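You operate a simulated robot arm through the tools that you are given. There is no shell and no other tool.

You run a simulated two-armed robot. Do the job below in one go: nothing can be reset, and whatever is moved stays where it is left.

Task
Run the red puck through the metal check and switch the check off.
Fine: put the puck back and send the blue tray back to its start before you switch off.
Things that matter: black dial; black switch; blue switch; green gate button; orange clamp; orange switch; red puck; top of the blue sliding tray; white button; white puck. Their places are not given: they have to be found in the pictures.

It is judged by the outcome, as a careful person would: the job done as asked, and still so three seconds after it is handed in. It fails if anything else is knocked over, pushed out of place, dropped, spilled or broken.

Robot
Two 6-joint arms with fingered hands on one trunk that stands fixed in place. Base frame: the origin is at the foot of the trunk, x ahead of it, y to its left, z up. Lengths are in mm, angles in rad, forces in N, time in s.
The left shoulder is at [20, 157, 829], the right one opposite. With the tool pointing down near the work surface each hand reaches from about 100 to 820 mm from the base axis, measured 20 degrees to its own side. Payload 4.1 kg a hand.
Tool frame (each hand has its own): the origin (TCP) lies between the finger pads and is the grasp point; the fingertips stand 33 mm ahead of it; z points along the fingers, y is the line along which they close. The gripper opens to 112 mm; its body begins 39 mm behind the TCP. The gripper is a hand of 4 fingers: y runs from the thumb to the fingers, the wrist lies at [-16, -118, -200] in the tool frame, and closing takes about 1.5 s.
Orientation is that of the tool frame in the base frame, as [roll, pitch, yaw] about the fixed x, y, z axes, in that order (R = Rz(yaw) Ry(pitch) Rx(roll)). With the fingers straight down and the wrist toward the robot, the tool's x, y and z point along [0, 1, 0], [1, 0, 0] and [0, 0, -1] of the base frame.

Tools
- The arms move only by the tool drive_tool. It takes "left_moves", "right_moves" or both (then of equal length, played together; a hand with none holds still); each is one flat list of numbers, 7 for each row, row after row: the shift along the tool's x, y, z in units of 20 mm (1.0 is 20 mm), then the turn, a rotation vector about the tool's x, y, z in units of 8 degrees (1.0 is 8 degrees), then the opening, from 0 (shut) to 1 (fully open). In form: [dx, dy, dz, rx, ry, rz, grip, dx, dy, dz, rx, ry, rz, grip, ...]. A call has 1 to 20 rows; each row shifts and turns the commanded pose from where the row before left it, along the tool's axes as they then stand. A call with a number of a shift or a turn outside -1 to 1 is refused whole. Each row takes 0.2 s and may step no farther than 50 mm and 0.15 rad from the row before; otherwise, or with a gripper value out of range, the whole call is refused. Where a pose cannot be reached the arm comes as near as it can. A force on the tool above 40 N (or 10 N above the force at the start of the call, whichever is more), or a blocked arm, ends the call early, and 0.2 s more pass. The fingers move at their own pace (about 72 mm/s each) and stop on an object; they squeeze with about 32 N. The grip force told is the motor's: it shows also when the fingers shut on nothing. Time passes only in rows, and 0.2 s behind the last, so rows that do not move let the fingers close. It gives the time, the measured TCP pose, the force on the tool (base axes), the opening and the grip force at its end, in the units of the frame above (readings bear some noise), with the torque about the TCP (base axes, N m) and any sound that the robot's microphone picked up.
- Cameras (640 x 400 px; columns grow to the right, rows downward): "scene" is now at [60.4, -13.7, 1472.5]; the picture's right is [-0.15, -0.99, 0.00], its down [-0.47, 0.07, -0.88] and it looks along [0.87, -0.14, -0.48] (base axes); focal length 280 px, centre (320, 200). "left" rides on the left gripper at [-66, -89, -130] in its tool frame; the picture's right is [-0.79, -0.29, 0.54], its down [0.55, -0.71, 0.44] and it looks along [0.26, 0.64, 0.72] (tool axes); focal length 247 px, centre (320, 200). "right" rides on the right gripper at [66, -89, -130] in its tool frame; the picture's right is [-0.79, 0.29, -0.54], its down [-0.55, -0.71, 0.44] and it looks along [-0.26, 0.64, 0.72] (tool axes); focal length 247 px, centre (320, 200).
- get_image(camera): a new picture of that camera. No time passes.
- hand_shape(shape, hand): the hand has 4 fingers and takes this shape, open, in about a second: jaw (thumb against the fingers, like two jaws); tri (thumb and two fingers); tip (a fingertip pinch); poke (one finger out to press); point (the index stretched); flat (the hand flat); cup (the hand cupped); fist (a fist). The gripper value then closes the fingers along that shape, each until it touches; the sizes above hold for jaw. It gives what a move gives, with no picture.
- aim_head(pan, tilt): turns the head with the scene camera to pan (to the left, within 1.501 rad either way) and tilt (down, from -0.506 to 1.204), counted from straight ahead of the robot. It gives what a move gives.
- point_at(camera, pixels): for up to 12 pixels [column, row] of the newest picture of that camera ("zoom" is the newest enlarged one), the place [x, y, z] in the base frame of the surface seen there, good to about 2 mm. No time passes.
- zoom(camera, box): a new picture of the part [left, top, right, bottom] of that camera's present view, enlarged. No time passes.
- hand_in(): hands the job in; it is judged then, once.

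Open the grippers and draw the arms clear of the work before you hand the job in, unless the task says otherwise.

The tools are called after "Request:" as a command line: name --argument value ..., lists and objects as JSON in quotes. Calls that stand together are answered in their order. drive_tool: Moves the arms, as the interface text tells. Its arguments: {"type":"object","properties":{"left_moves":{"type":"array"},"right_moves":{"type":"array"}},"required":[]} The other tools are called the same way: hand_shape (shape, hand) gives the hand a shape; aim_head (pan, tilt) turns the head that bears the scene camera; get_image (camera) takes a picture; point_at (camera, pixels) gives the place of the surface under pixels of a picture; zoom (camera, box) takes an enlarged picture of a part of a camera's view; hand_in () hands the job in.

At the start:

```text
t: 0.0
left_tcp_pos: [311.7, 79.8, 1334.8]
left_ee_rot: [3.138, -0.001, 1.482]
left_contact_force: [0.1, 0.8, 0.9]
left_moment: [-0.01, -0.04, -0.01]
left_finger_gap: 111.4
left_grip_force: 0.0
left_shape: jaw
right_tcp_pos: [333.8, -204.3, 1334.0]
right_ee_rot: [3.141, -0.001, 1.481]
right_contact_force: [0.0, 0.5, 0.5]
right_moment: [0.02, 0.02, -0.02]
right_finger_gap: 111.4
right_grip_force: 0.1
right_shape: jaw
head pan, tilt (commanded): [-0.154, 0.496]
```

scene: 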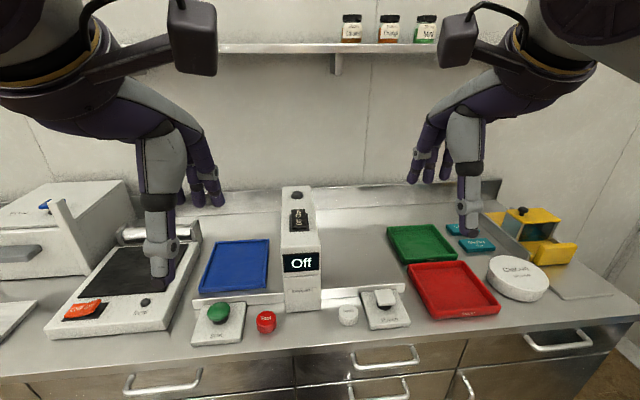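
right: 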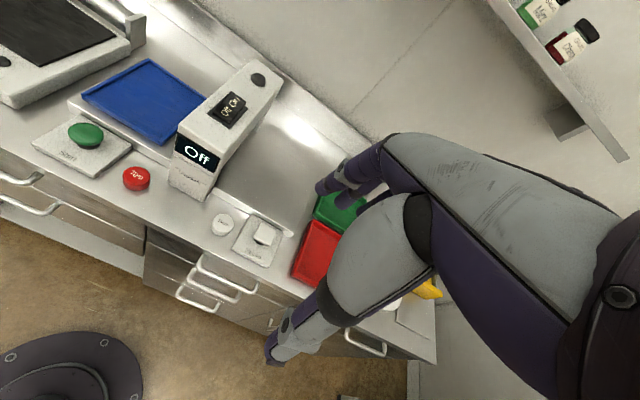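
left: 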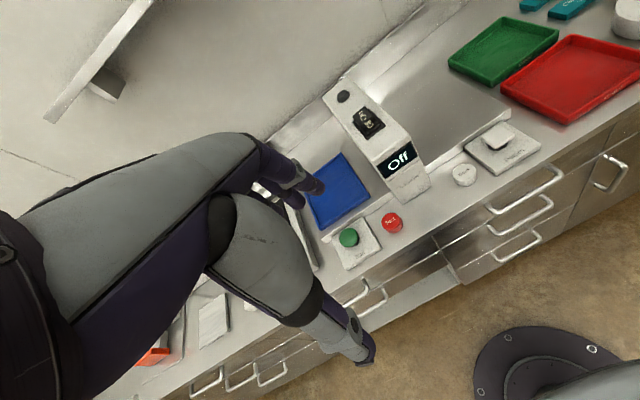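

The scene shows the metal check (grey arch with "Off" screen at about (301,262)), a blue tray at (236,265), a green button at (218,313), a red puck at (266,321), a white puck at (348,315) and a white button at (385,298). I zoom in to read the labels.

Request:
zoom --camera "scene" --box '[180, 170, 420, 350]'

Request:
zoom --camera "scene" --box '[0, 170, 220, 350]'

Request:
zoom --camera "scene" --box '[370, 170, 640, 350]'

Request:
zoom --camera "right" --box '[20, 40, 300, 280]'

Request:
zoom --camera "left" --box '[290, 60, 560, 280]'

```text
2.22 times, centred on (300, 260) of scene
```

zoom: 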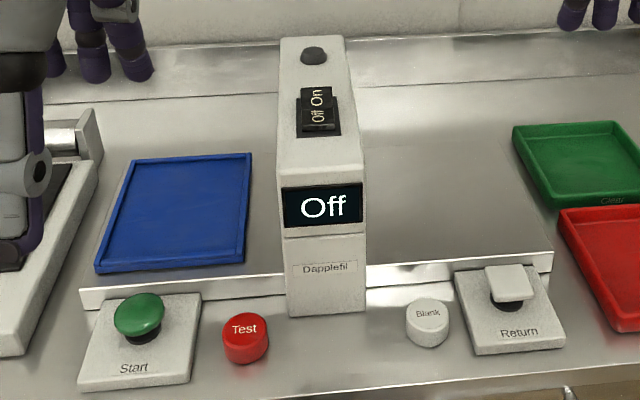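

```text
2.22 times, centred on (110, 260) of scene
```

zoom: 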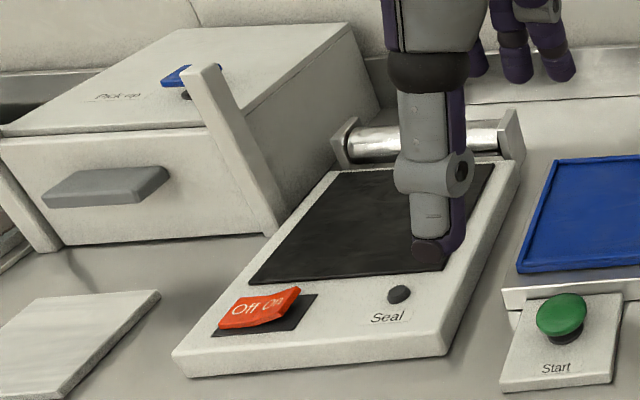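

```text
2.22 times, centred on (505, 260) of scene
```

zoom: 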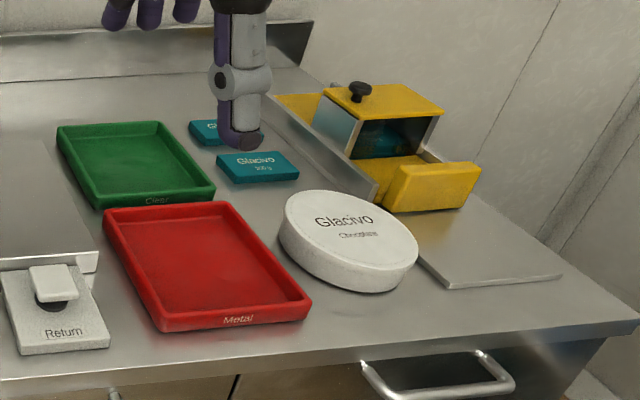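

```text
1.67 times, centred on (160, 160) of right
```

zoom: 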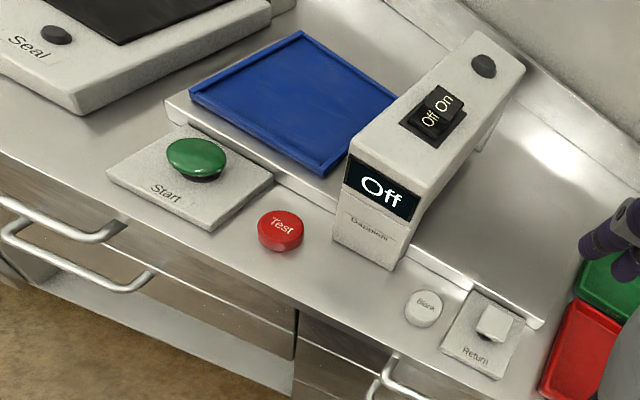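

```text
1.82 times, centred on (425, 170) of left
```

zoom: 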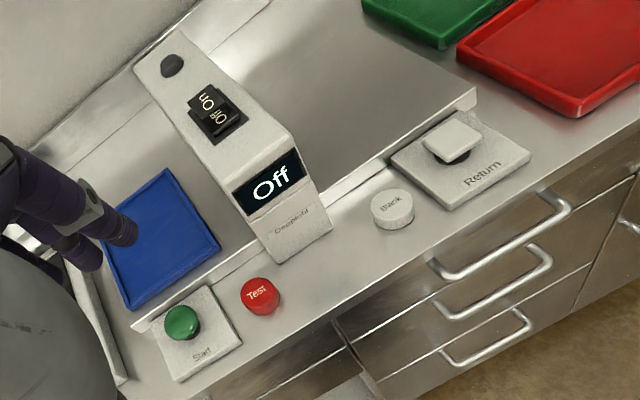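

The gate has a black rocker switch (Off end near, On end far), Start is the green button, Return the white one. I measure their places with the scene camera.

Request:
zoom --camera "scene" --box '[180, 240, 340, 350]'

Request:
point_at --camera "scene" --pixels '[[218, 309], [218, 313], [266, 315], [266, 321], [348, 309], [385, 294], [298, 212], [298, 222], [297, 194], [235, 265], [301, 242], [300, 300]]'

```text
3.64 times, centred on (260, 295) of scene
```

zoom: 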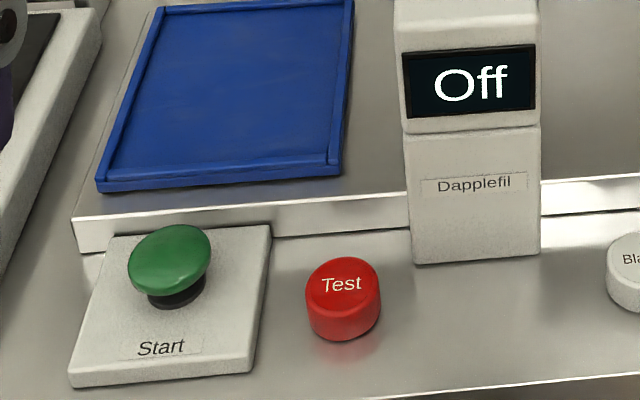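

```text
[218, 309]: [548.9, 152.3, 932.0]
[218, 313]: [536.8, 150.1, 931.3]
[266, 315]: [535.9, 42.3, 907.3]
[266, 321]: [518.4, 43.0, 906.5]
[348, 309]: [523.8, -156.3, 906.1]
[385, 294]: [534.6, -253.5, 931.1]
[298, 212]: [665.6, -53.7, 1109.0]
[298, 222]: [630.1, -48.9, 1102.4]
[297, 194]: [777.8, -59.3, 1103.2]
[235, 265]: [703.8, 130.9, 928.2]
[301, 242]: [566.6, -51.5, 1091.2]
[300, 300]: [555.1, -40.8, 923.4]
```

I measure the red puck, the tabletop, the tray edges and the rail from the newest zoom picture.

Request:
point_at --camera "zoom" --pixels '[[343, 262], [340, 304], [309, 285], [376, 282], [342, 326], [290, 350], [170, 240], [120, 300], [225, 175], [120, 186], [335, 165], [230, 90]]'

Request:
zoom --camera "scene" --box '[270, 175, 340, 235]'

```text
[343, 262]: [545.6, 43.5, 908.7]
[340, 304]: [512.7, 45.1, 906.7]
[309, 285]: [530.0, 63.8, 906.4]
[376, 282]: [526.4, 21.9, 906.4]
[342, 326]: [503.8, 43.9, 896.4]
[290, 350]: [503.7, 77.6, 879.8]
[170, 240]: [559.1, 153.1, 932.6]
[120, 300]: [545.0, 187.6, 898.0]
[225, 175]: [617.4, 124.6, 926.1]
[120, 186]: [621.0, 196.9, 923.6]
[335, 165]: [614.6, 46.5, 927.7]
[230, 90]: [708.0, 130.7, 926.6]
```

```text
6.67 times, centred on (305, 205) of scene
```

zoom: 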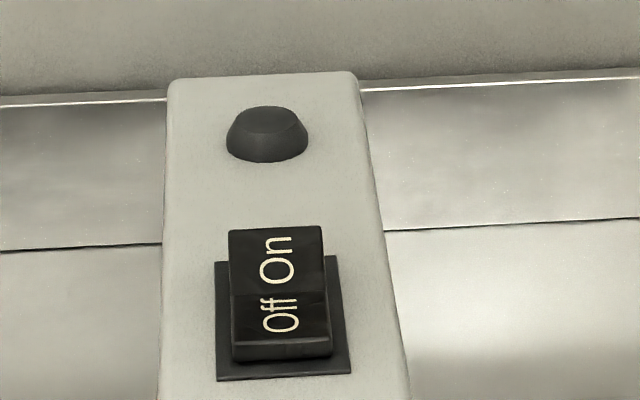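

The rocker is clear now: On at (275,260) and Off at (280,315) in this zoom. I measure both ends and the dome.

Request:
point_at --camera "zoom" --pixels '[[275, 235], [275, 260], [278, 285], [280, 300], [282, 335], [282, 352], [225, 372], [345, 372], [330, 262], [268, 115], [268, 150], [200, 300]]'

```text
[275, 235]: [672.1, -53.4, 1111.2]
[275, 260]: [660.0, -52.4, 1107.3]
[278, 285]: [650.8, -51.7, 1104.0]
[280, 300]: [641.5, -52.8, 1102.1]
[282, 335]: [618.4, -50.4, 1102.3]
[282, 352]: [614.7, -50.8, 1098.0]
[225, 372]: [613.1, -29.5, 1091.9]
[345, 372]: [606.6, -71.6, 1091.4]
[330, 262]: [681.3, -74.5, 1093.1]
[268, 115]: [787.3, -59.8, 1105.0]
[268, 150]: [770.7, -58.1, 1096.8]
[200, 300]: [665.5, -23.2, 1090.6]
```

The On end is raised (z≈1111 at x≈672) and the Off end is down, so On is made by pressing at about (665,-53). I shape the right hand to poke and look at where its fingertip stands.

Request:
hand_shape --shape "poke" --hand "right"

Request:
hand_shape --shape "tri" --hand "left"

Request:
get_image --camera "scene"

Request:
get_image --camera "right"

Request:
get_image --camera "left"

```text
t: 0.9
left_tcp_pos: [310.8, 78.0, 1333.8]
left_ee_rot: [3.14, 0.0, 1.483]
left_contact_force: [-0.5, 0.5, -0.4]
left_moment: [-0.04, -0.04, 0.01]
left_finger_gap: 111.5
left_grip_force: 0.1
left_shape: jaw
right_tcp_pos: [335.1, -204.1, 1333.1]
right_ee_rot: [3.141, 0.001, 1.48]
right_contact_force: [-0.3, -0.7, 0.3]
right_moment: [0.01, 0.01, 0.01]
right_finger_gap: 0.1
right_grip_force: 0.1
right_shape: poke
head pan, tilt (commanded): [-0.154, 0.496]
```

```text
t: 1.8
left_tcp_pos: [312.2, 79.0, 1333.7]
left_ee_rot: [3.138, -0.002, 1.484]
left_contact_force: [0.1, 0.2, -0.3]
left_moment: [0.0, 0.0, 0.01]
left_finger_gap: 111.4
left_grip_force: 0.1
left_shape: tri
right_tcp_pos: [334.9, -204.8, 1334.4]
right_ee_rot: [-3.141, 0.0, 1.481]
right_contact_force: [-0.4, -0.3, 1.0]
right_moment: [0.0, -0.01, 0.0]
right_finger_gap: 0.0
right_grip_force: 0.2
right_shape: poke
head pan, tilt (commanded): [-0.154, 0.496]
```

```text
taken
```

scene: 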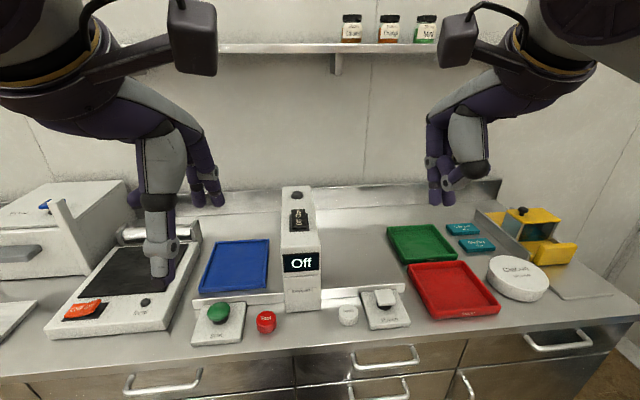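

```text
taken
```

right: 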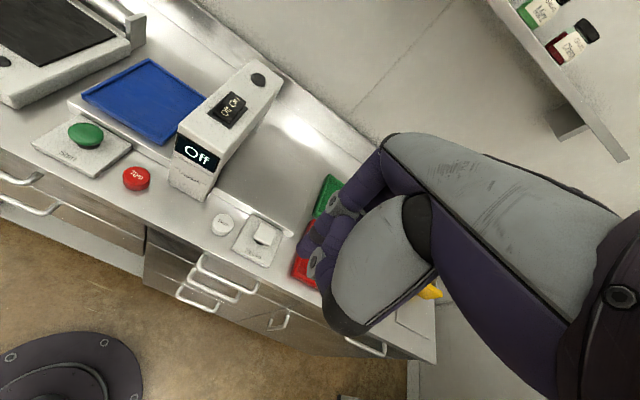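

```text
taken
```

left: 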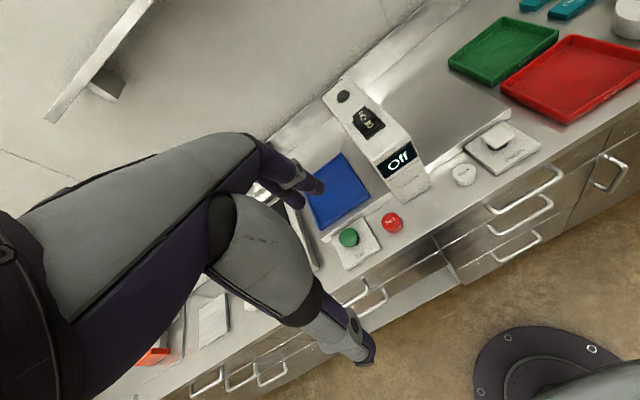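

The right hand's poke finger shows around (440,195) in the scene. I zoom on both hands to find the fingertips.

Request:
zoom --camera "scene" --box '[390, 110, 530, 220]'

Request:
point_at --camera "zoom" --pixels '[[255, 400], [205, 400], [265, 340], [210, 380], [250, 420], [200, 330]]'

Request:
zoom --camera "scene" --box '[110, 110, 260, 300]'

```text
3.64 times, centred on (460, 165) of scene
```

zoom: 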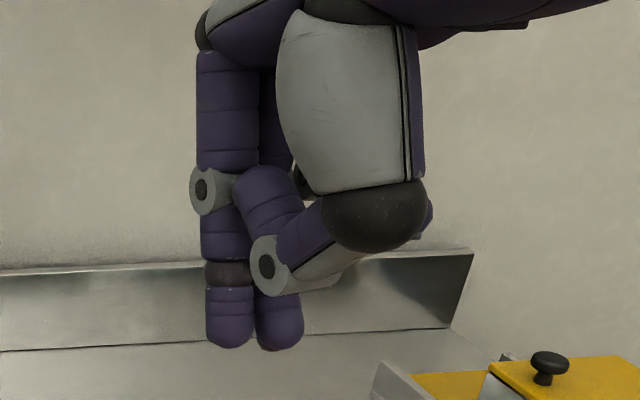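

```text
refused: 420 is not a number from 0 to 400
```

```text
2.11 times, centred on (185, 205) of scene
```

zoom: 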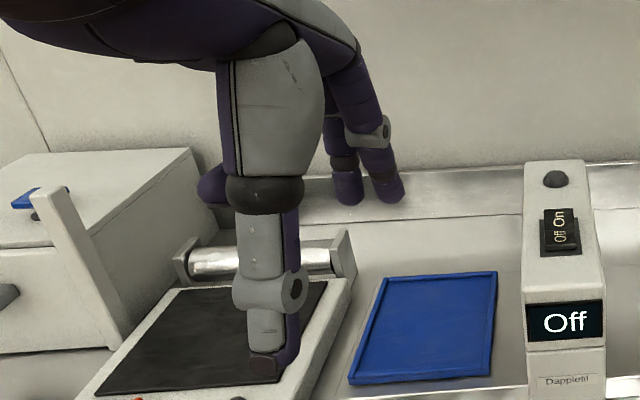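

I re-zoom on the right hand to measure the poke fingertip at about (230,343) and thumb tip at (285,345).

Request:
zoom --camera "scene" --box '[390, 110, 530, 220]'

Request:
point_at --camera "zoom" --pixels '[[230, 343], [230, 320], [212, 320], [250, 320], [230, 270], [280, 345], [280, 320], [265, 265], [225, 150]]'

```text
3.64 times, centred on (460, 165) of scene
```

zoom: 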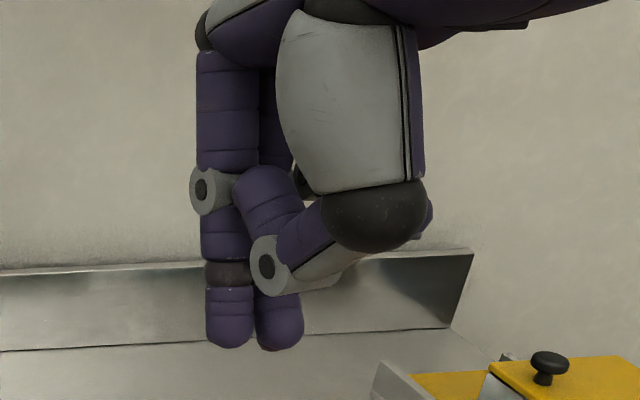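

```text
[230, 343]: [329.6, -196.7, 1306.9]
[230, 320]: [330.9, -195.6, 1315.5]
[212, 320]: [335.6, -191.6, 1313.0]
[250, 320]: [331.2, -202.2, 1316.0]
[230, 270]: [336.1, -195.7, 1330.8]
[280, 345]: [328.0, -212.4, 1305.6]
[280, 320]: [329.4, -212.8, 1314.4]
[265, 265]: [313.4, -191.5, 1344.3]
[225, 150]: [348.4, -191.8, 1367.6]
```

The poke fingertips stand about 33 mm below the TCP and centred on it. I move the right hand above the On end of the black rocker, to about (668,-52,1170).

Request:
drive_tool --right_moves '[0.57, 0.994, 0.51, 0, 0, 0, 1, 0.57, 0.994, 0.51, 0, 0, 0, 1, 0.57, 0.994, 0.51, 0, 0, 0, 1, 0.57, 0.994, 0.51, 0, 0, 0, 1, 0.57, 0.994, 0.51, 0, 0, 0, 1, 0.57, 0.994, 0.51, 0, 0, 0, 1, 0.57, 0.994, 0.51, 0, 0, 0, 1, 0.57, 0.994, 0.51, 0, 0, 0, 1, 0.57, 0.994, 0.51, 0, 0, 0, 1, 0.57, 0.994, 0.51, 0, 0, 0, 1, 0.57, 0.994, 0.51, 0, 0, 0, 1, 0.57, 0.994, 0.51, 0, 0, 0, 1, 0.57, 0.994, 0.51, 0, 0, 0, 1, 0.57, 0.994, 0.51, 0, 0, 0, 1, 0.57, 0.994, 0.51, 0, 0, 0, 1, 0.57, 0.994, 0.51, 0, 0, 0, 1]'

Request:
get_image --camera "scene"

Request:
get_image --camera "right"

```text
t: 5.2
left_tcp_pos: [311.4, 78.0, 1332.4]
left_ee_rot: [3.141, -0.001, 1.485]
left_contact_force: [0.3, 0.4, -0.2]
left_moment: [-0.04, 0.05, 0.0]
left_finger_gap: 111.7
left_grip_force: 0.1
left_shape: tri
right_tcp_pos: [657.8, -54.0, 1170.2]
right_ee_rot: [-3.138, 0.001, 1.484]
right_contact_force: [0.4, -0.2, -1.5]
right_moment: [-0.04, 0.03, 0.01]
right_finger_gap: 0.0
right_grip_force: 0.0
right_shape: poke
right hand out of reach, approached as far as the arm can: row 16
head pan, tilt (commanded): [-0.154, 0.496]
```

```text
taken
```

scene: 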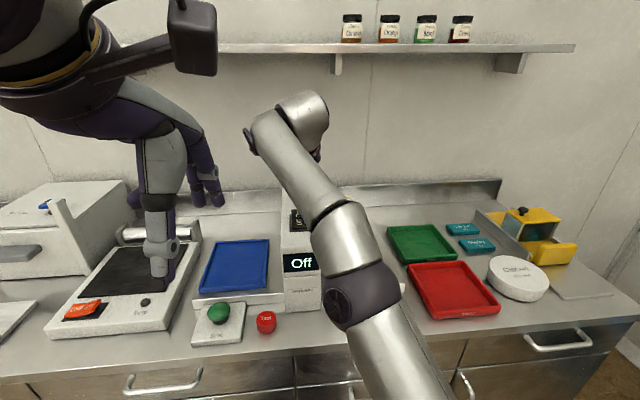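

```text
taken
```

right: 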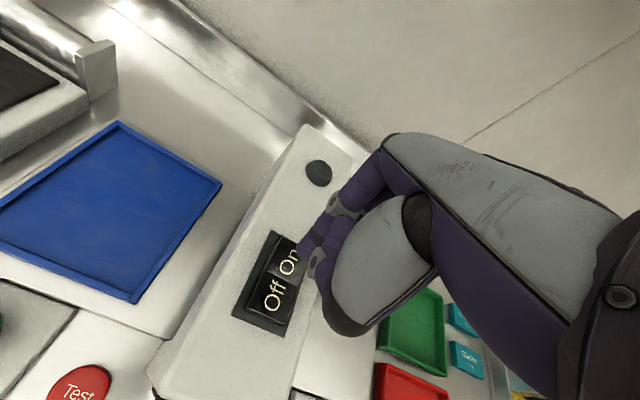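

The right arm stopped at x≈658, just short at this height. I tilt the fingers forward by 16 degrees, which brings the fingertips on and the wrist back, and look again.

Request:
drive_tool --right_moves '[0, 0, 0, -1, 0, 0, 1, 0, 0, 0, -1, 0, 0, 1]'

Request:
get_image --camera "right"

```text
t: 5.8
left_tcp_pos: [310.8, 79.4, 1334.7]
left_ee_rot: [3.139, -0.002, 1.485]
left_contact_force: [-0.7, 0.5, -0.4]
left_moment: [0.01, 0.02, 0.01]
left_finger_gap: 111.7
left_grip_force: 0.1
left_shape: tri
right_tcp_pos: [699.0, -40.9, 1202.3]
right_ee_rot: [2.863, 0.0, 1.484]
right_contact_force: [0.0, 0.1, -0.4]
right_moment: [0.0, -0.01, -0.03]
right_finger_gap: 0.3
right_grip_force: 0.1
right_shape: poke
right hand out of reach, approached as far as the arm can: row 1, 2
head pan, tilt (commanded): [-0.154, 0.496]
```

```text
taken
```

right: 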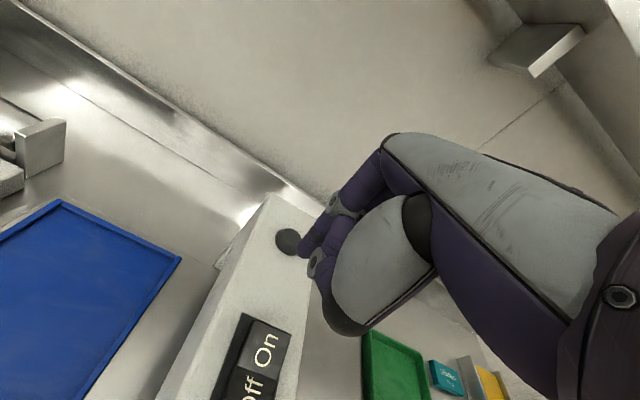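

The arm settled at (699,-41,1202) with the fingers tilted forward. I move one small row back and down to learn which base pose the steps count from.

Request:
drive_tool --right_moves '[-0.24, -0.855, 0.3, 0, 0, 0, 1]'

```text
t: 6.2
left_tcp_pos: [313.0, 78.4, 1334.0]
left_ee_rot: [3.141, -0.001, 1.484]
left_contact_force: [0.3, 0.0, 0.1]
left_moment: [0.01, 0.02, 0.0]
left_finger_gap: 111.8
left_grip_force: 0.1
left_shape: tri
right_tcp_pos: [697.5, -40.3, 1202.5]
right_ee_rot: [2.863, 0.0, 1.482]
right_contact_force: [-0.2, 0.0, -0.3]
right_moment: [-0.02, 0.02, -0.01]
right_finger_gap: 0.0
right_grip_force: 0.1
right_shape: poke
right hand out of reach, approached as far as the arm can: row 1
head pan, tilt (commanded): [-0.154, 0.496]
```

It hardly moved and still says out of reach, so the elbow seems stretched straight. I command the hand back and slightly up in free air to bend it again.

Request:
drive_tool --right_moves '[-0.08, -0.77, -0.48, 0, 0, 0, 1, -0.08, -0.77, -0.48, 0, 0, 0, 1, -0.08, -0.77, -0.48, 0, 0, 0, 1, -0.08, -0.77, -0.48, 0, 0, 0, 1]'

Request:
get_image --camera "scene"

```text
t: 7.2
left_tcp_pos: [311.7, 79.2, 1334.4]
left_ee_rot: [3.14, -0.001, 1.485]
left_contact_force: [0.0, 0.1, -0.4]
left_moment: [-0.01, -0.01, -0.01]
left_finger_gap: 111.9
left_grip_force: 0.0
left_shape: tri
right_tcp_pos: [656.2, -30.2, 1248.2]
right_ee_rot: [2.864, 0.0, 1.482]
right_contact_force: [0.2, -0.7, -0.5]
right_moment: [0.0, 0.01, -0.01]
right_finger_gap: 0.0
right_grip_force: 0.1
right_shape: poke
right hand out of reach, approached as far as the arm can: row 1, 2, 3, 4
head pan, tilt (commanded): [-0.154, 0.496]
```

```text
taken
```

scene: 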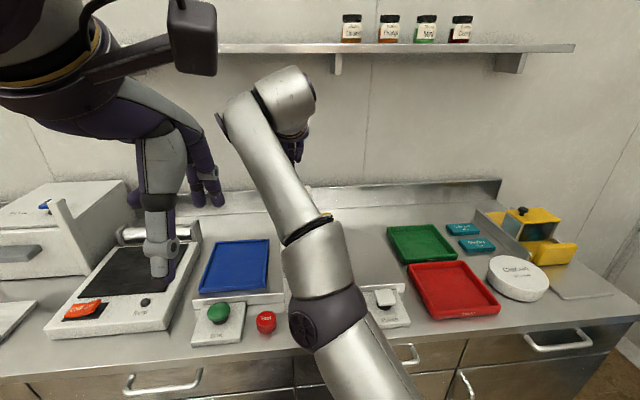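

The arm is stretched straight and slides along its reach limit (wrist ≈755 mm from the shoulder). I command it back and down in front of the gate, in free air, to get it off that limit.

Request:
drive_tool --right_moves '[-0.32, -0.855, 0.17, 0, 0, 0, 1, -0.32, -0.855, 0.17, 0, 0, 0, 1, -0.32, -0.855, 0.17, 0, 0, 0, 1, -0.32, -0.855, 0.17, 0, 0, 0, 1, -0.32, -0.855, 0.17, 0, 0, 0, 1, -0.32, -0.855, 0.17, 0, 0, 0, 1]'

Request:
get_image --camera "scene"

```text
t: 8.6
left_tcp_pos: [312.6, 78.4, 1334.6]
left_ee_rot: [3.139, -0.001, 1.486]
left_contact_force: [0.3, 0.3, -0.2]
left_moment: [0.03, 0.01, -0.01]
left_finger_gap: 111.4
left_grip_force: 0.1
left_shape: tri
right_tcp_pos: [635.5, -32.4, 1271.7]
right_ee_rot: [2.865, -0.001, 1.482]
right_contact_force: [0.3, -0.4, -0.1]
right_moment: [0.04, 0.01, 0.01]
right_finger_gap: 0.0
right_grip_force: 0.1
right_shape: poke
right hand out of reach, approached as far as the arm can: row 1, 2, 3, 4, 5, 6
head pan, tilt (commanded): [-0.154, 0.496]
```

```text
taken
```

scene: 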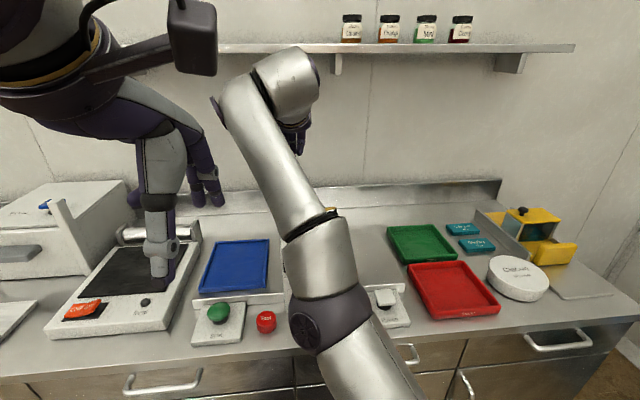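

It slid up along its reach limit again, so the steps evidently count from the commanded pose. I command it outward to the right of the gate over the empty rail (about (600,-170,1150)), still high, so the elbow can fold.

Request:
drive_tool --right_moves '[-0.546, 0.866, 0.173, 0, 0, 0, 1, -0.546, 0.866, 0.173, 0, 0, 0, 1, -0.546, 0.866, 0.173, 0, 0, 0, 1, -0.546, 0.866, 0.173, 0, 0, 0, 1, -0.546, 0.866, 0.173, 0, 0, 0, 1, -0.546, 0.866, 0.173, 0, 0, 0, 1, -0.546, 0.866, 0.173, 0, 0, 0, 1]'

Request:
get_image --camera "scene"

```text
t: 10.2
left_tcp_pos: [310.4, 79.0, 1333.6]
left_ee_rot: [3.139, -0.001, 1.483]
left_contact_force: [1.0, 0.2, 0.1]
left_moment: [-0.03, 0.03, -0.04]
left_finger_gap: 111.9
left_grip_force: 0.1
left_shape: tri
right_tcp_pos: [690.6, -106.8, 1239.9]
right_ee_rot: [2.862, 0.001, 1.481]
right_contact_force: [-0.2, -0.1, -0.3]
right_moment: [-0.02, 0.01, -0.02]
right_finger_gap: 0.1
right_grip_force: 0.1
right_shape: poke
right hand out of reach, approached as far as the arm can: row 2, 3, 4, 5, 6, 7
head pan, tilt (commanded): [-0.154, 0.496]
```

```text
taken
```

scene: 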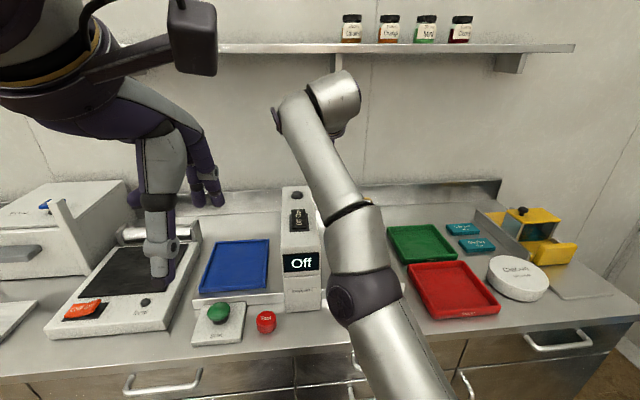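

Row 1 was reachable, so steps count from the reached pose, and the arm is stuck at full stretch. I now command the hand to the right and well down over the empty rail (about (690,-170,1100)), where the elbow must fold.

Request:
drive_tool --right_moves '[-0.8, 0, 0.3, 0, 0, 0, 1, -0.8, -0.1, 0.6, 0, 0, 0, 1, -0.8, -0.2, 0.85, 0, 0, 0, 1, -0.7, -0.25, 0.85, 0, 0, 0, 1, 0, -0.25, 0.85, 0, 0, 0, 1, 0, -0.25, 0.85, 0, 0, 0, 1, 0, -0.25, 0.85, 0, 0, 0, 1, 0, -0.25, 0.85, 0, 0, 0, 1]'

Request:
get_image --camera "scene"

```text
t: 12.0
left_tcp_pos: [311.6, 78.5, 1333.7]
left_ee_rot: [3.14, -0.002, 1.484]
left_contact_force: [0.5, 0.3, 0.4]
left_moment: [0.01, 0.02, -0.03]
left_finger_gap: 111.6
left_grip_force: 0.1
left_shape: tri
right_tcp_pos: [752.8, -162.3, 1157.4]
right_ee_rot: [2.863, 0.0, 1.482]
right_contact_force: [-1.0, 0.0, 0.1]
right_moment: [0.01, -0.02, 0.0]
right_finger_gap: 0.0
right_grip_force: 0.1
right_shape: poke
right hand out of reach, approached as far as the arm can: row 2, 3, 4, 5, 6, 7, 8
head pan, tilt (commanded): [-0.154, 0.496]
```

```text
taken
```

scene: 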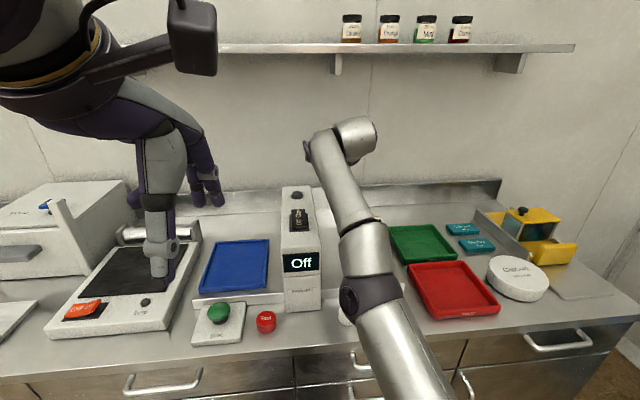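

The arm slid along a limit again. I measure points along the right upper arm and forearm to see whether the elbow is truly straight or a wrist joint is at its stop.

Request:
point_at --camera "scene" --pixels '[[410, 390], [395, 350], [375, 310], [348, 300], [367, 245], [345, 195], [325, 150], [308, 150], [355, 135], [355, 160]]'

Request:
get_image --camera "right"

Request:
get_image --camera "left"

```text
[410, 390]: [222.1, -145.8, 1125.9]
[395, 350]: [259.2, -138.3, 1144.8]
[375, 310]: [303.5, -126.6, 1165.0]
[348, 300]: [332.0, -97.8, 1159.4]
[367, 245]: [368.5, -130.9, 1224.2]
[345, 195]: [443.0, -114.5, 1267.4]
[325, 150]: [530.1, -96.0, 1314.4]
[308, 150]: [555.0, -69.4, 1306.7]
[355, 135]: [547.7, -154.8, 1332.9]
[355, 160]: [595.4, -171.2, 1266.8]
```

```text
taken
```

right: 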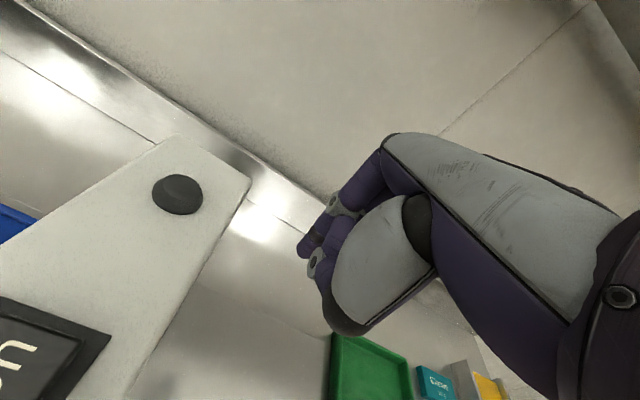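

```text
taken
```

left: 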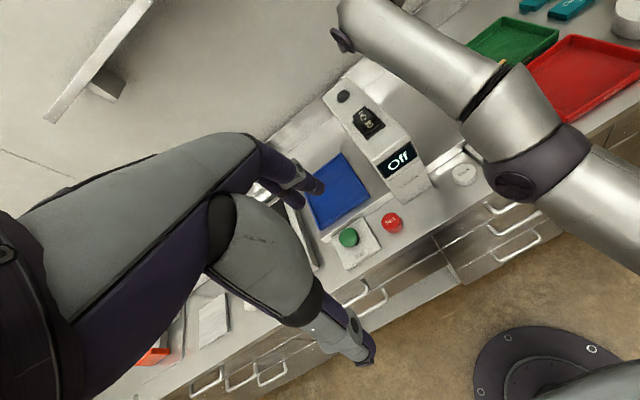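

The upper arm and forearm lie in one line (both near 28° slope), so the elbow is stuck straight. I command an inward shift and then untilt the hand by 16 degrees, which should fold the elbow upward; the target (648,-153,1089) is over the empty rail.

Request:
drive_tool --right_moves '[0, -1, 0.3, 0, 0, 0, 1, 0, -1, 0.3, 0, 0, 0, 1, 0, -1, 0.3, 0, 0, 0, 1, 0, -1, 0.3, 0, 0, 0, 1, 0, -1, 0.3, 0, 0, 0, 1, 0, -1, 0.3, 0, 0, 0, 1, 0, 0, 0, 0.5, 0, 0, 1, 0, 0, 0, 0.5, 0, 0, 1, 0, 0, 0, 0.5, 0, 0, 1, 0, 0, 0, 0.5, 0, 0, 1]'

Request:
get_image --camera "scene"

```text
t: 14.2
left_tcp_pos: [311.0, 79.1, 1333.5]
left_ee_rot: [3.139, -0.002, 1.484]
left_contact_force: [-0.3, -0.2, 0.0]
left_moment: [-0.04, 0.03, 0.03]
left_finger_gap: 111.5
left_grip_force: 0.0
left_shape: tri
right_tcp_pos: [703.6, -147.2, 1122.4]
right_ee_rot: [-3.14, 0.001, 1.483]
right_contact_force: [-0.7, 0.2, 0.2]
right_moment: [-0.01, -0.01, -0.02]
right_finger_gap: 0.2
right_grip_force: 0.0
right_shape: poke
right hand out of reach, approached as far as the arm can: row 1, 2, 3, 4, 5, 6, 7, 8, 9, 10
head pan, tilt (commanded): [-0.154, 0.496]
```

```text
taken
```

scene: 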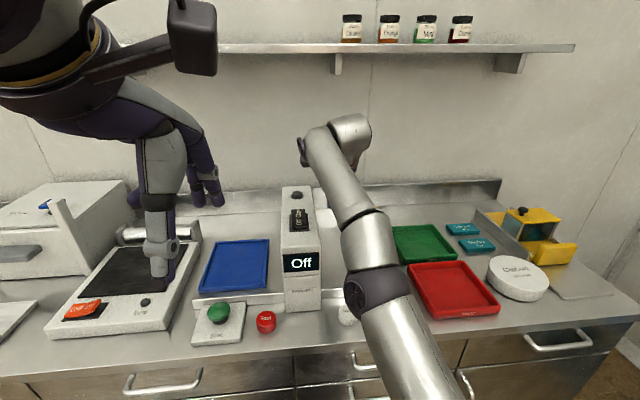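

The arm is still stretched. I swing the hand about its wrist (fingers turning back toward the robot) while commanding inward and down, since a hand rotation forces the elbow to share the turn; the space at about (556,-147,1038) is free.

Request:
drive_tool --right_moves '[0, -1, 1, 0.6, 0, 0, 1, 0, -1, 1, 0.6, 0, 0, 1, 0, -1, 1, 0.6, 0, 0, 1, 0, -1, 1, 0.6, 0, 0, 1, 0, -1, 1, 0.6, 0, 0, 1, 0, -1, 1, 0.6, 0, 0, 1]'

Request:
get_image --camera "scene"

```text
t: 15.6
left_tcp_pos: [311.4, 78.3, 1332.6]
left_ee_rot: [3.139, -0.001, 1.484]
left_contact_force: [0.5, 0.5, 0.3]
left_moment: [0.0, -0.01, 0.02]
left_finger_gap: 111.7
left_grip_force: 0.0
left_shape: tri
right_tcp_pos: [605.0, -130.3, 1057.0]
right_ee_rot: [-2.636, 0.0, 1.482]
right_contact_force: [-0.3, 0.2, -0.4]
right_moment: [-0.01, 0.01, 0.02]
right_finger_gap: 0.2
right_grip_force: 0.0
right_shape: poke
right hand out of reach, approached as far as the arm can: row 2, 3, 4, 5, 6
head pan, tilt (commanded): [-0.154, 0.496]
```

```text
taken
```

scene: 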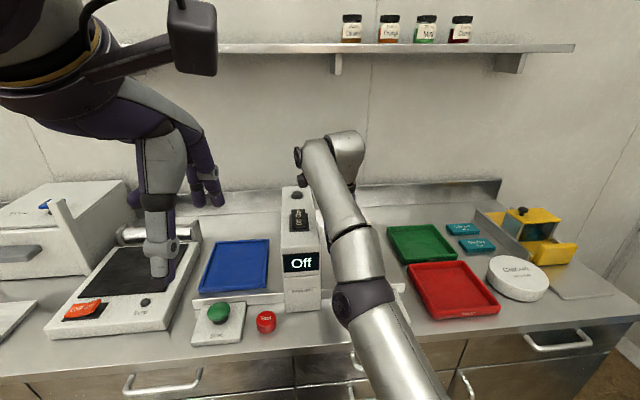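

The arm still reads out of reach for any inward motion, as if the elbow went slightly past straight to its stop. I first command outward (2 rows) to pull it exactly straight, then in the next call turn and pull inward so that it folds to the other side.

Request:
drive_tool --right_moves '[0, 0.4, -1, 0, 0, 0, 1, 0, 0.4, -1, 0, 0, 0, 1]'

Request:
drive_tool --right_moves '[0, -0.4, 1, 0.4, 0, 0, 1, 0, -0.4, 1, 0.3, 0, 0, 1, 0, -0.4, 1, 0.2, 0, 0, 1, 0, -0.4, 1, 0, 0, 0, 1]'

Request:
get_image --camera "scene"

Request:
get_image --camera "left"

```text
t: 16.2
left_tcp_pos: [311.2, 78.7, 1334.2]
left_ee_rot: [3.139, -0.003, 1.483]
left_contact_force: [-0.3, 0.9, 0.1]
left_moment: [0.0, 0.0, 0.02]
left_finger_gap: 111.6
left_grip_force: 0.1
left_shape: tri
right_tcp_pos: [610.4, -130.4, 1060.8]
right_ee_rot: [-2.638, 0.0, 1.483]
right_contact_force: [0.4, 0.1, 0.1]
right_moment: [0.02, -0.01, -0.02]
right_finger_gap: 0.0
right_grip_force: 0.0
right_shape: poke
right hand out of reach, approached as far as the arm can: row 1, 2
head pan, tilt (commanded): [-0.154, 0.496]
```

```text
t: 17.2
left_tcp_pos: [311.6, 80.4, 1334.2]
left_ee_rot: [3.14, -0.001, 1.484]
left_contact_force: [1.3, 0.6, -0.9]
left_moment: [-0.02, 0.0, -0.01]
left_finger_gap: 111.7
left_grip_force: 0.0
left_shape: tri
right_tcp_pos: [587.5, -121.9, 1047.0]
right_ee_rot: [-2.512, 0.01, 1.483]
right_contact_force: [0.5, -0.1, -0.2]
right_moment: [-0.02, 0.03, 0.02]
right_finger_gap: 0.2
right_grip_force: 0.1
right_shape: poke
right hand out of reach, approached as far as the arm can: row 1, 2, 3, 4
head pan, tilt (commanded): [-0.154, 0.496]
```

```text
taken
```

scene: 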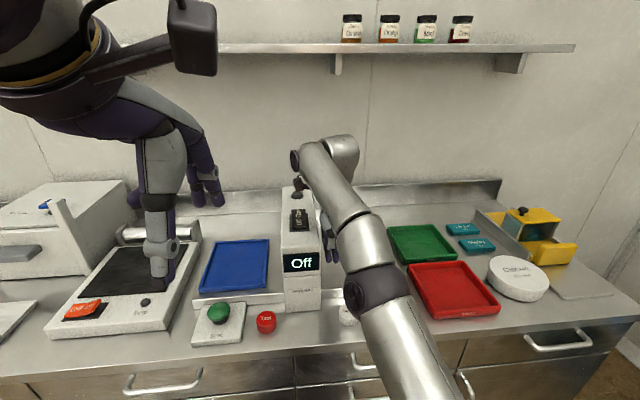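

```text
taken
```

left: 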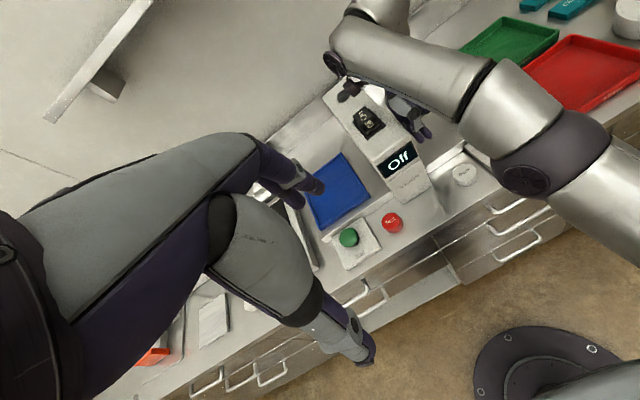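

The elbow now shows a visible bend in the left camera (joint at (540,170)), but the hand is near the gate's right side. I move it to the right first (tool -x) together with an inward pull.

Request:
drive_tool --right_moves '[-1, 0, 0, 0, 0, 0, 1, -1, 0, 0, 0, 0, 0, 1, -1, -0.2, 0.5, 0, 0, 0, 1, -1, -0.4, 1, 0, 0, 0, 1]'

Request:
get_image --camera "scene"

Request:
get_image --camera "left"

```text
t: 18.2
left_tcp_pos: [312.0, 78.2, 1334.8]
left_ee_rot: [3.14, -0.001, 1.483]
left_contact_force: [0.4, 0.5, 0.2]
left_moment: [-0.03, 0.02, -0.02]
left_finger_gap: 111.6
left_grip_force: 0.1
left_shape: tri
right_tcp_pos: [585.5, -196.9, 1045.1]
right_ee_rot: [-2.505, 0.002, 1.483]
right_contact_force: [-0.2, 0.2, 0.0]
right_moment: [-0.01, -0.01, -0.01]
right_finger_gap: 0.2
right_grip_force: 0.1
right_shape: poke
right hand out of reach, approached as far as the arm can: row 1, 2, 3, 4
head pan, tilt (commanded): [-0.154, 0.496]
```

```text
taken
```

scene: 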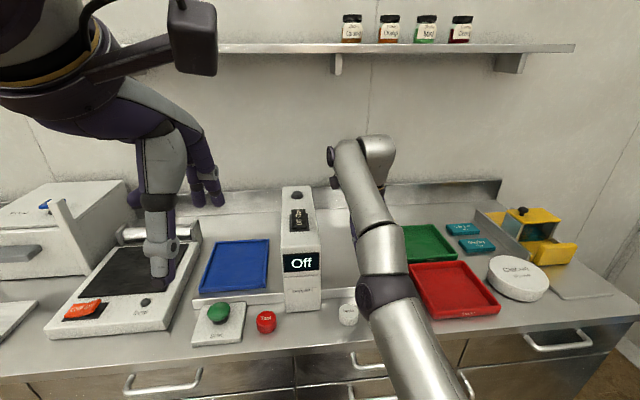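

```text
taken
```

left: 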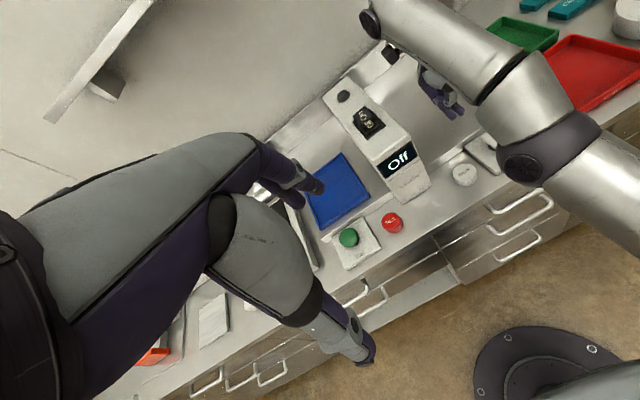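

Sideways motion works but inward still does not. I measure the upper arm and forearm lines again to see which way the elbow is bent.

Request:
point_at --camera "scene" --pixels '[[432, 390], [420, 365], [408, 340], [398, 315], [384, 262], [380, 245], [372, 220], [364, 200], [356, 180], [348, 160], [375, 145], [362, 300]]'

Request:
point_at --camera "left" --pixels '[[630, 200], [600, 170], [585, 195], [550, 140], [530, 115], [500, 85], [470, 60], [440, 40], [410, 20], [525, 165], [375, 22], [430, 70]]'

```text
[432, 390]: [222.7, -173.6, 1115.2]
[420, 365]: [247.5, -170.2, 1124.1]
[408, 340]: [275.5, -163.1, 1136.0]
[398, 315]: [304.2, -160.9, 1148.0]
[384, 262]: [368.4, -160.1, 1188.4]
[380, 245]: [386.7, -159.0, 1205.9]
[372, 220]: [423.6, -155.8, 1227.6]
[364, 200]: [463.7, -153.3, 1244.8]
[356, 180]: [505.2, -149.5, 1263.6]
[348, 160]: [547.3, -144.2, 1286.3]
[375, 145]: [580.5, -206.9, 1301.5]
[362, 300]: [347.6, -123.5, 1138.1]
```

```text
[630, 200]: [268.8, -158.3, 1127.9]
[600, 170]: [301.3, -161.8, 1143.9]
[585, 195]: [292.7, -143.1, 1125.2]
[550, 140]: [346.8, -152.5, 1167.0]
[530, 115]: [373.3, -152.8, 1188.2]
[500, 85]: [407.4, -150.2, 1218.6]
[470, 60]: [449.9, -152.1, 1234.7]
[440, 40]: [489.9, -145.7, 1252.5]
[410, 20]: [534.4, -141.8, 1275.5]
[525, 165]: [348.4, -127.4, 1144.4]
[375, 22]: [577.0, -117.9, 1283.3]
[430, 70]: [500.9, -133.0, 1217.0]
```

The forearm slopes about 3.5° more than the upper arm, so the right elbow is bent slightly below straight. I turn the head to look at the left arm, which still has its starting bend, to learn the proper elbow side.

Request:
aim_head --pan 1.0 --tilt 0.7

Request:
get_image --camera "scene"

```text
t: 19.6
left_tcp_pos: [312.0, 79.3, 1334.9]
left_ee_rot: [3.139, 0.001, 1.485]
left_contact_force: [-0.1, 0.7, 0.2]
left_moment: [0.02, 0.0, 0.02]
left_finger_gap: 111.4
left_grip_force: 0.0
left_shape: tri
right_tcp_pos: [584.7, -198.6, 1044.8]
right_ee_rot: [-2.505, 0.0, 1.482]
right_contact_force: [-0.4, 0.0, 0.0]
right_moment: [0.0, -0.03, 0.0]
right_finger_gap: 0.0
right_grip_force: 0.2
right_shape: poke
head pan, tilt (commanded): [1.0, 0.7]
```

```text
taken
```

scene: 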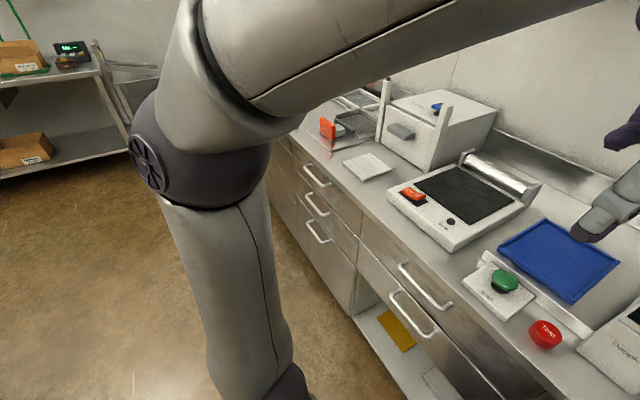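

The left arm's elbow is visible at (200,160). I measure points on it for its shape.

Request:
point_at --camera "scene" --pixels '[[250, 380], [235, 320], [215, 250], [205, 180], [150, 165], [200, 110], [265, 70], [330, 60], [400, 45], [480, 20]]'

```text
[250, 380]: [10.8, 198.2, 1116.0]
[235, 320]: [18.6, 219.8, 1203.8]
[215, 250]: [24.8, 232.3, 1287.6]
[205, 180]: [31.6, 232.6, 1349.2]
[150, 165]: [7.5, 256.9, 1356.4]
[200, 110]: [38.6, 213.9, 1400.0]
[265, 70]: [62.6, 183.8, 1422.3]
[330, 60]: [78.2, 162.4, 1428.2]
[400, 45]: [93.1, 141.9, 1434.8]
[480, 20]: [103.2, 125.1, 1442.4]
```

The left elbow sits up and behind (upper arm vertical, forearm flatter), so the right elbow must fold upward, while it is now bent slightly the wrong way. I turn the head back and command the right hand outward for several rows, then rotate it (rx+) while stretched so the elbow crosses to the upper side.

Request:
aim_head --pan -0.3 --tilt 0.5

Request:
drive_tool --right_moves '[0, 0.5, -0.95, 0, 0, 0, 1, 0, 0.5, -0.95, 0, 0, 0, 1, 0, 0.5, -0.95, 0, 0, 0, 1, 0, 0.5, -0.95, 0, 0, 0, 1, 0, 0.5, -0.95, 0, 0, 0, 1, 0, 0, 0, 1, 0, 0, 1, 0, 0, 0, 1, 0, 0, 1]'

Request:
get_image --camera "scene"

Request:
get_image --camera "left"

```text
t: 21.0
left_tcp_pos: [311.2, 78.9, 1334.0]
left_ee_rot: [3.14, -0.001, 1.483]
left_contact_force: [0.3, 0.4, 0.1]
left_moment: [-0.01, 0.01, 0.02]
left_finger_gap: 111.6
left_grip_force: 0.1
left_shape: tri
right_tcp_pos: [584.8, -197.6, 1045.5]
right_ee_rot: [-2.505, 0.002, 1.484]
right_contact_force: [0.1, -0.5, -0.5]
right_moment: [0.0, 0.0, -0.01]
right_finger_gap: 0.0
right_grip_force: 0.2
right_shape: poke
head pan, tilt (commanded): [-0.3, 0.499]
```

```text
t: 22.6
left_tcp_pos: [311.6, 80.3, 1333.4]
left_ee_rot: [3.14, -0.002, 1.484]
left_contact_force: [-0.1, 0.6, 0.7]
left_moment: [-0.04, 0.01, -0.01]
left_finger_gap: 111.6
left_grip_force: 0.1
left_shape: tri
right_tcp_pos: [549.4, -198.2, 1029.5]
right_ee_rot: [-2.292, 0.002, 1.486]
right_contact_force: [0.1, -0.4, -0.1]
right_moment: [0.02, 0.05, 0.04]
right_finger_gap: 0.0
right_grip_force: 0.0
right_shape: poke
right hand out of reach, approached as far as the arm can: row 1, 2, 3, 4, 5, 6, 7
head pan, tilt (commanded): [-0.3, 0.499]
```

```text
taken
```

scene: 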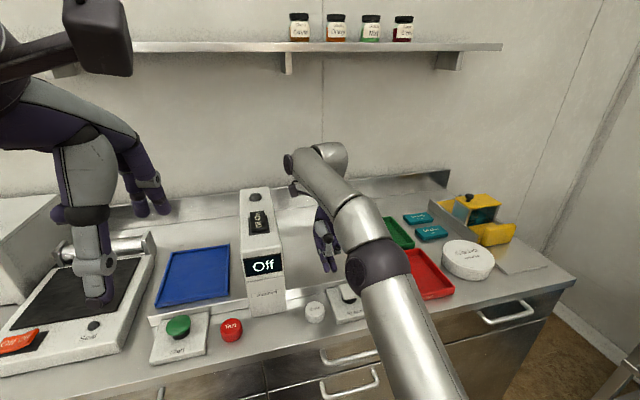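

```text
taken
```

left: 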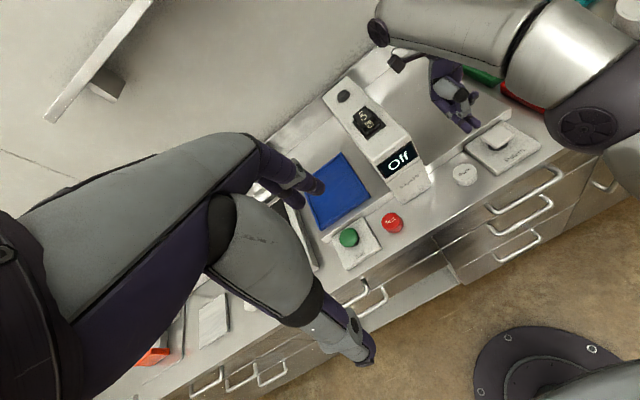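

The arm is stretched again with the hand turned back 49°. Now I command inward; if the elbow crossed over, the hand should follow this time.

Request:
drive_tool --right_moves '[0, -0.33, 1, 0, 0, 0, 1, 0, -0.33, 1, 0, 0, 0, 1, 0, -0.33, 1, 0, 0, 0, 1]'

Request:
get_image --camera "scene"

Request:
get_image --camera "left"

```text
t: 23.4
left_tcp_pos: [311.9, 77.8, 1334.0]
left_ee_rot: [3.14, -0.001, 1.485]
left_contact_force: [-0.1, 0.2, 0.0]
left_moment: [-0.01, 0.01, -0.01]
left_finger_gap: 111.9
left_grip_force: 0.1
left_shape: tri
right_tcp_pos: [489.8, -190.9, 1007.6]
right_ee_rot: [-2.295, 0.0, 1.484]
right_contact_force: [0.8, -0.4, -0.8]
right_moment: [0.02, 0.02, 0.02]
right_finger_gap: 0.0
right_grip_force: 0.1
right_shape: poke
head pan, tilt (commanded): [-0.3, 0.499]
```

```text
taken
```

scene: 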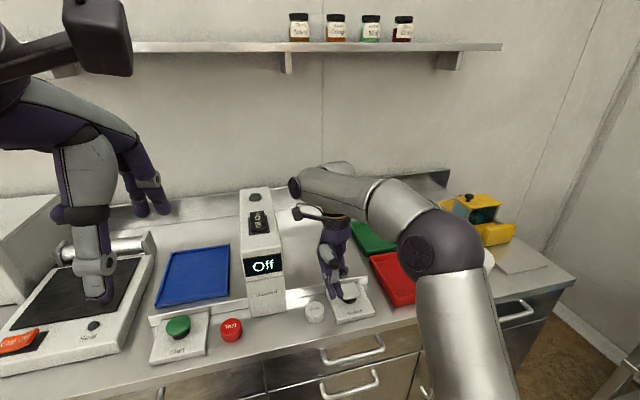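

```text
taken
```

left: 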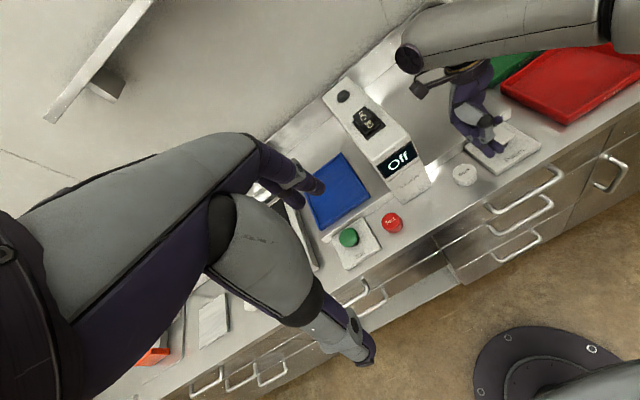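

The hand followed inward and the elbow is folded upward again. I now turn the hand from 49° back-tilted to about 15° forward-tilted in place (8 rows), keeping well away from full stretch.

Request:
drive_tool --right_moves '[0, -0.75, -0.66, -1, 0, 0, 1, 0, -0.65, -0.75, -1, 0, 0, 1, 0, -0.54, -0.84, -1, 0, 0, 1, 0, -0.42, -0.9, -1, 0, 0, 1, 0, -0.29, -0.95, -1, 0, 0, 1, 0, -0.15, -0.98, -1, 0, 0, 1, 0, 0, -1, -1, 0, 0, 1, 0, 0.13, -0.98, -1, 0, 0, 1]'

Request:
get_image --camera "scene"

```text
t: 25.2
left_tcp_pos: [311.0, 79.6, 1333.7]
left_ee_rot: [3.139, -0.002, 1.483]
left_contact_force: [-0.9, -0.3, -0.7]
left_moment: [-0.02, 0.05, 0.0]
left_finger_gap: 111.4
left_grip_force: 0.1
left_shape: tri
right_tcp_pos: [490.5, -192.1, 1164.2]
right_ee_rot: [2.87, -0.001, 1.487]
right_contact_force: [-0.8, 0.8, -0.4]
right_moment: [-0.01, 0.01, 0.03]
right_finger_gap: 0.1
right_grip_force: 0.1
right_shape: poke
head pan, tilt (commanded): [-0.3, 0.499]
```

```text
taken
```

scene: 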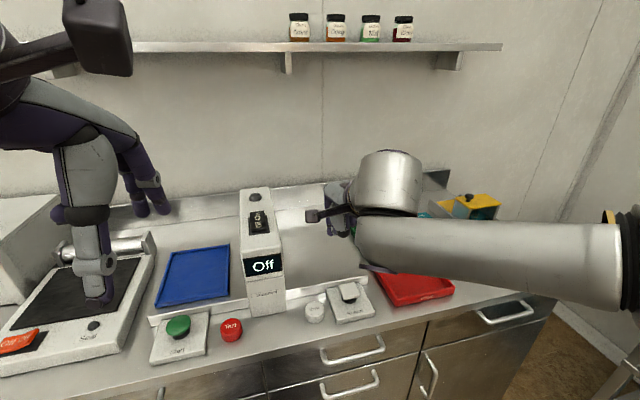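

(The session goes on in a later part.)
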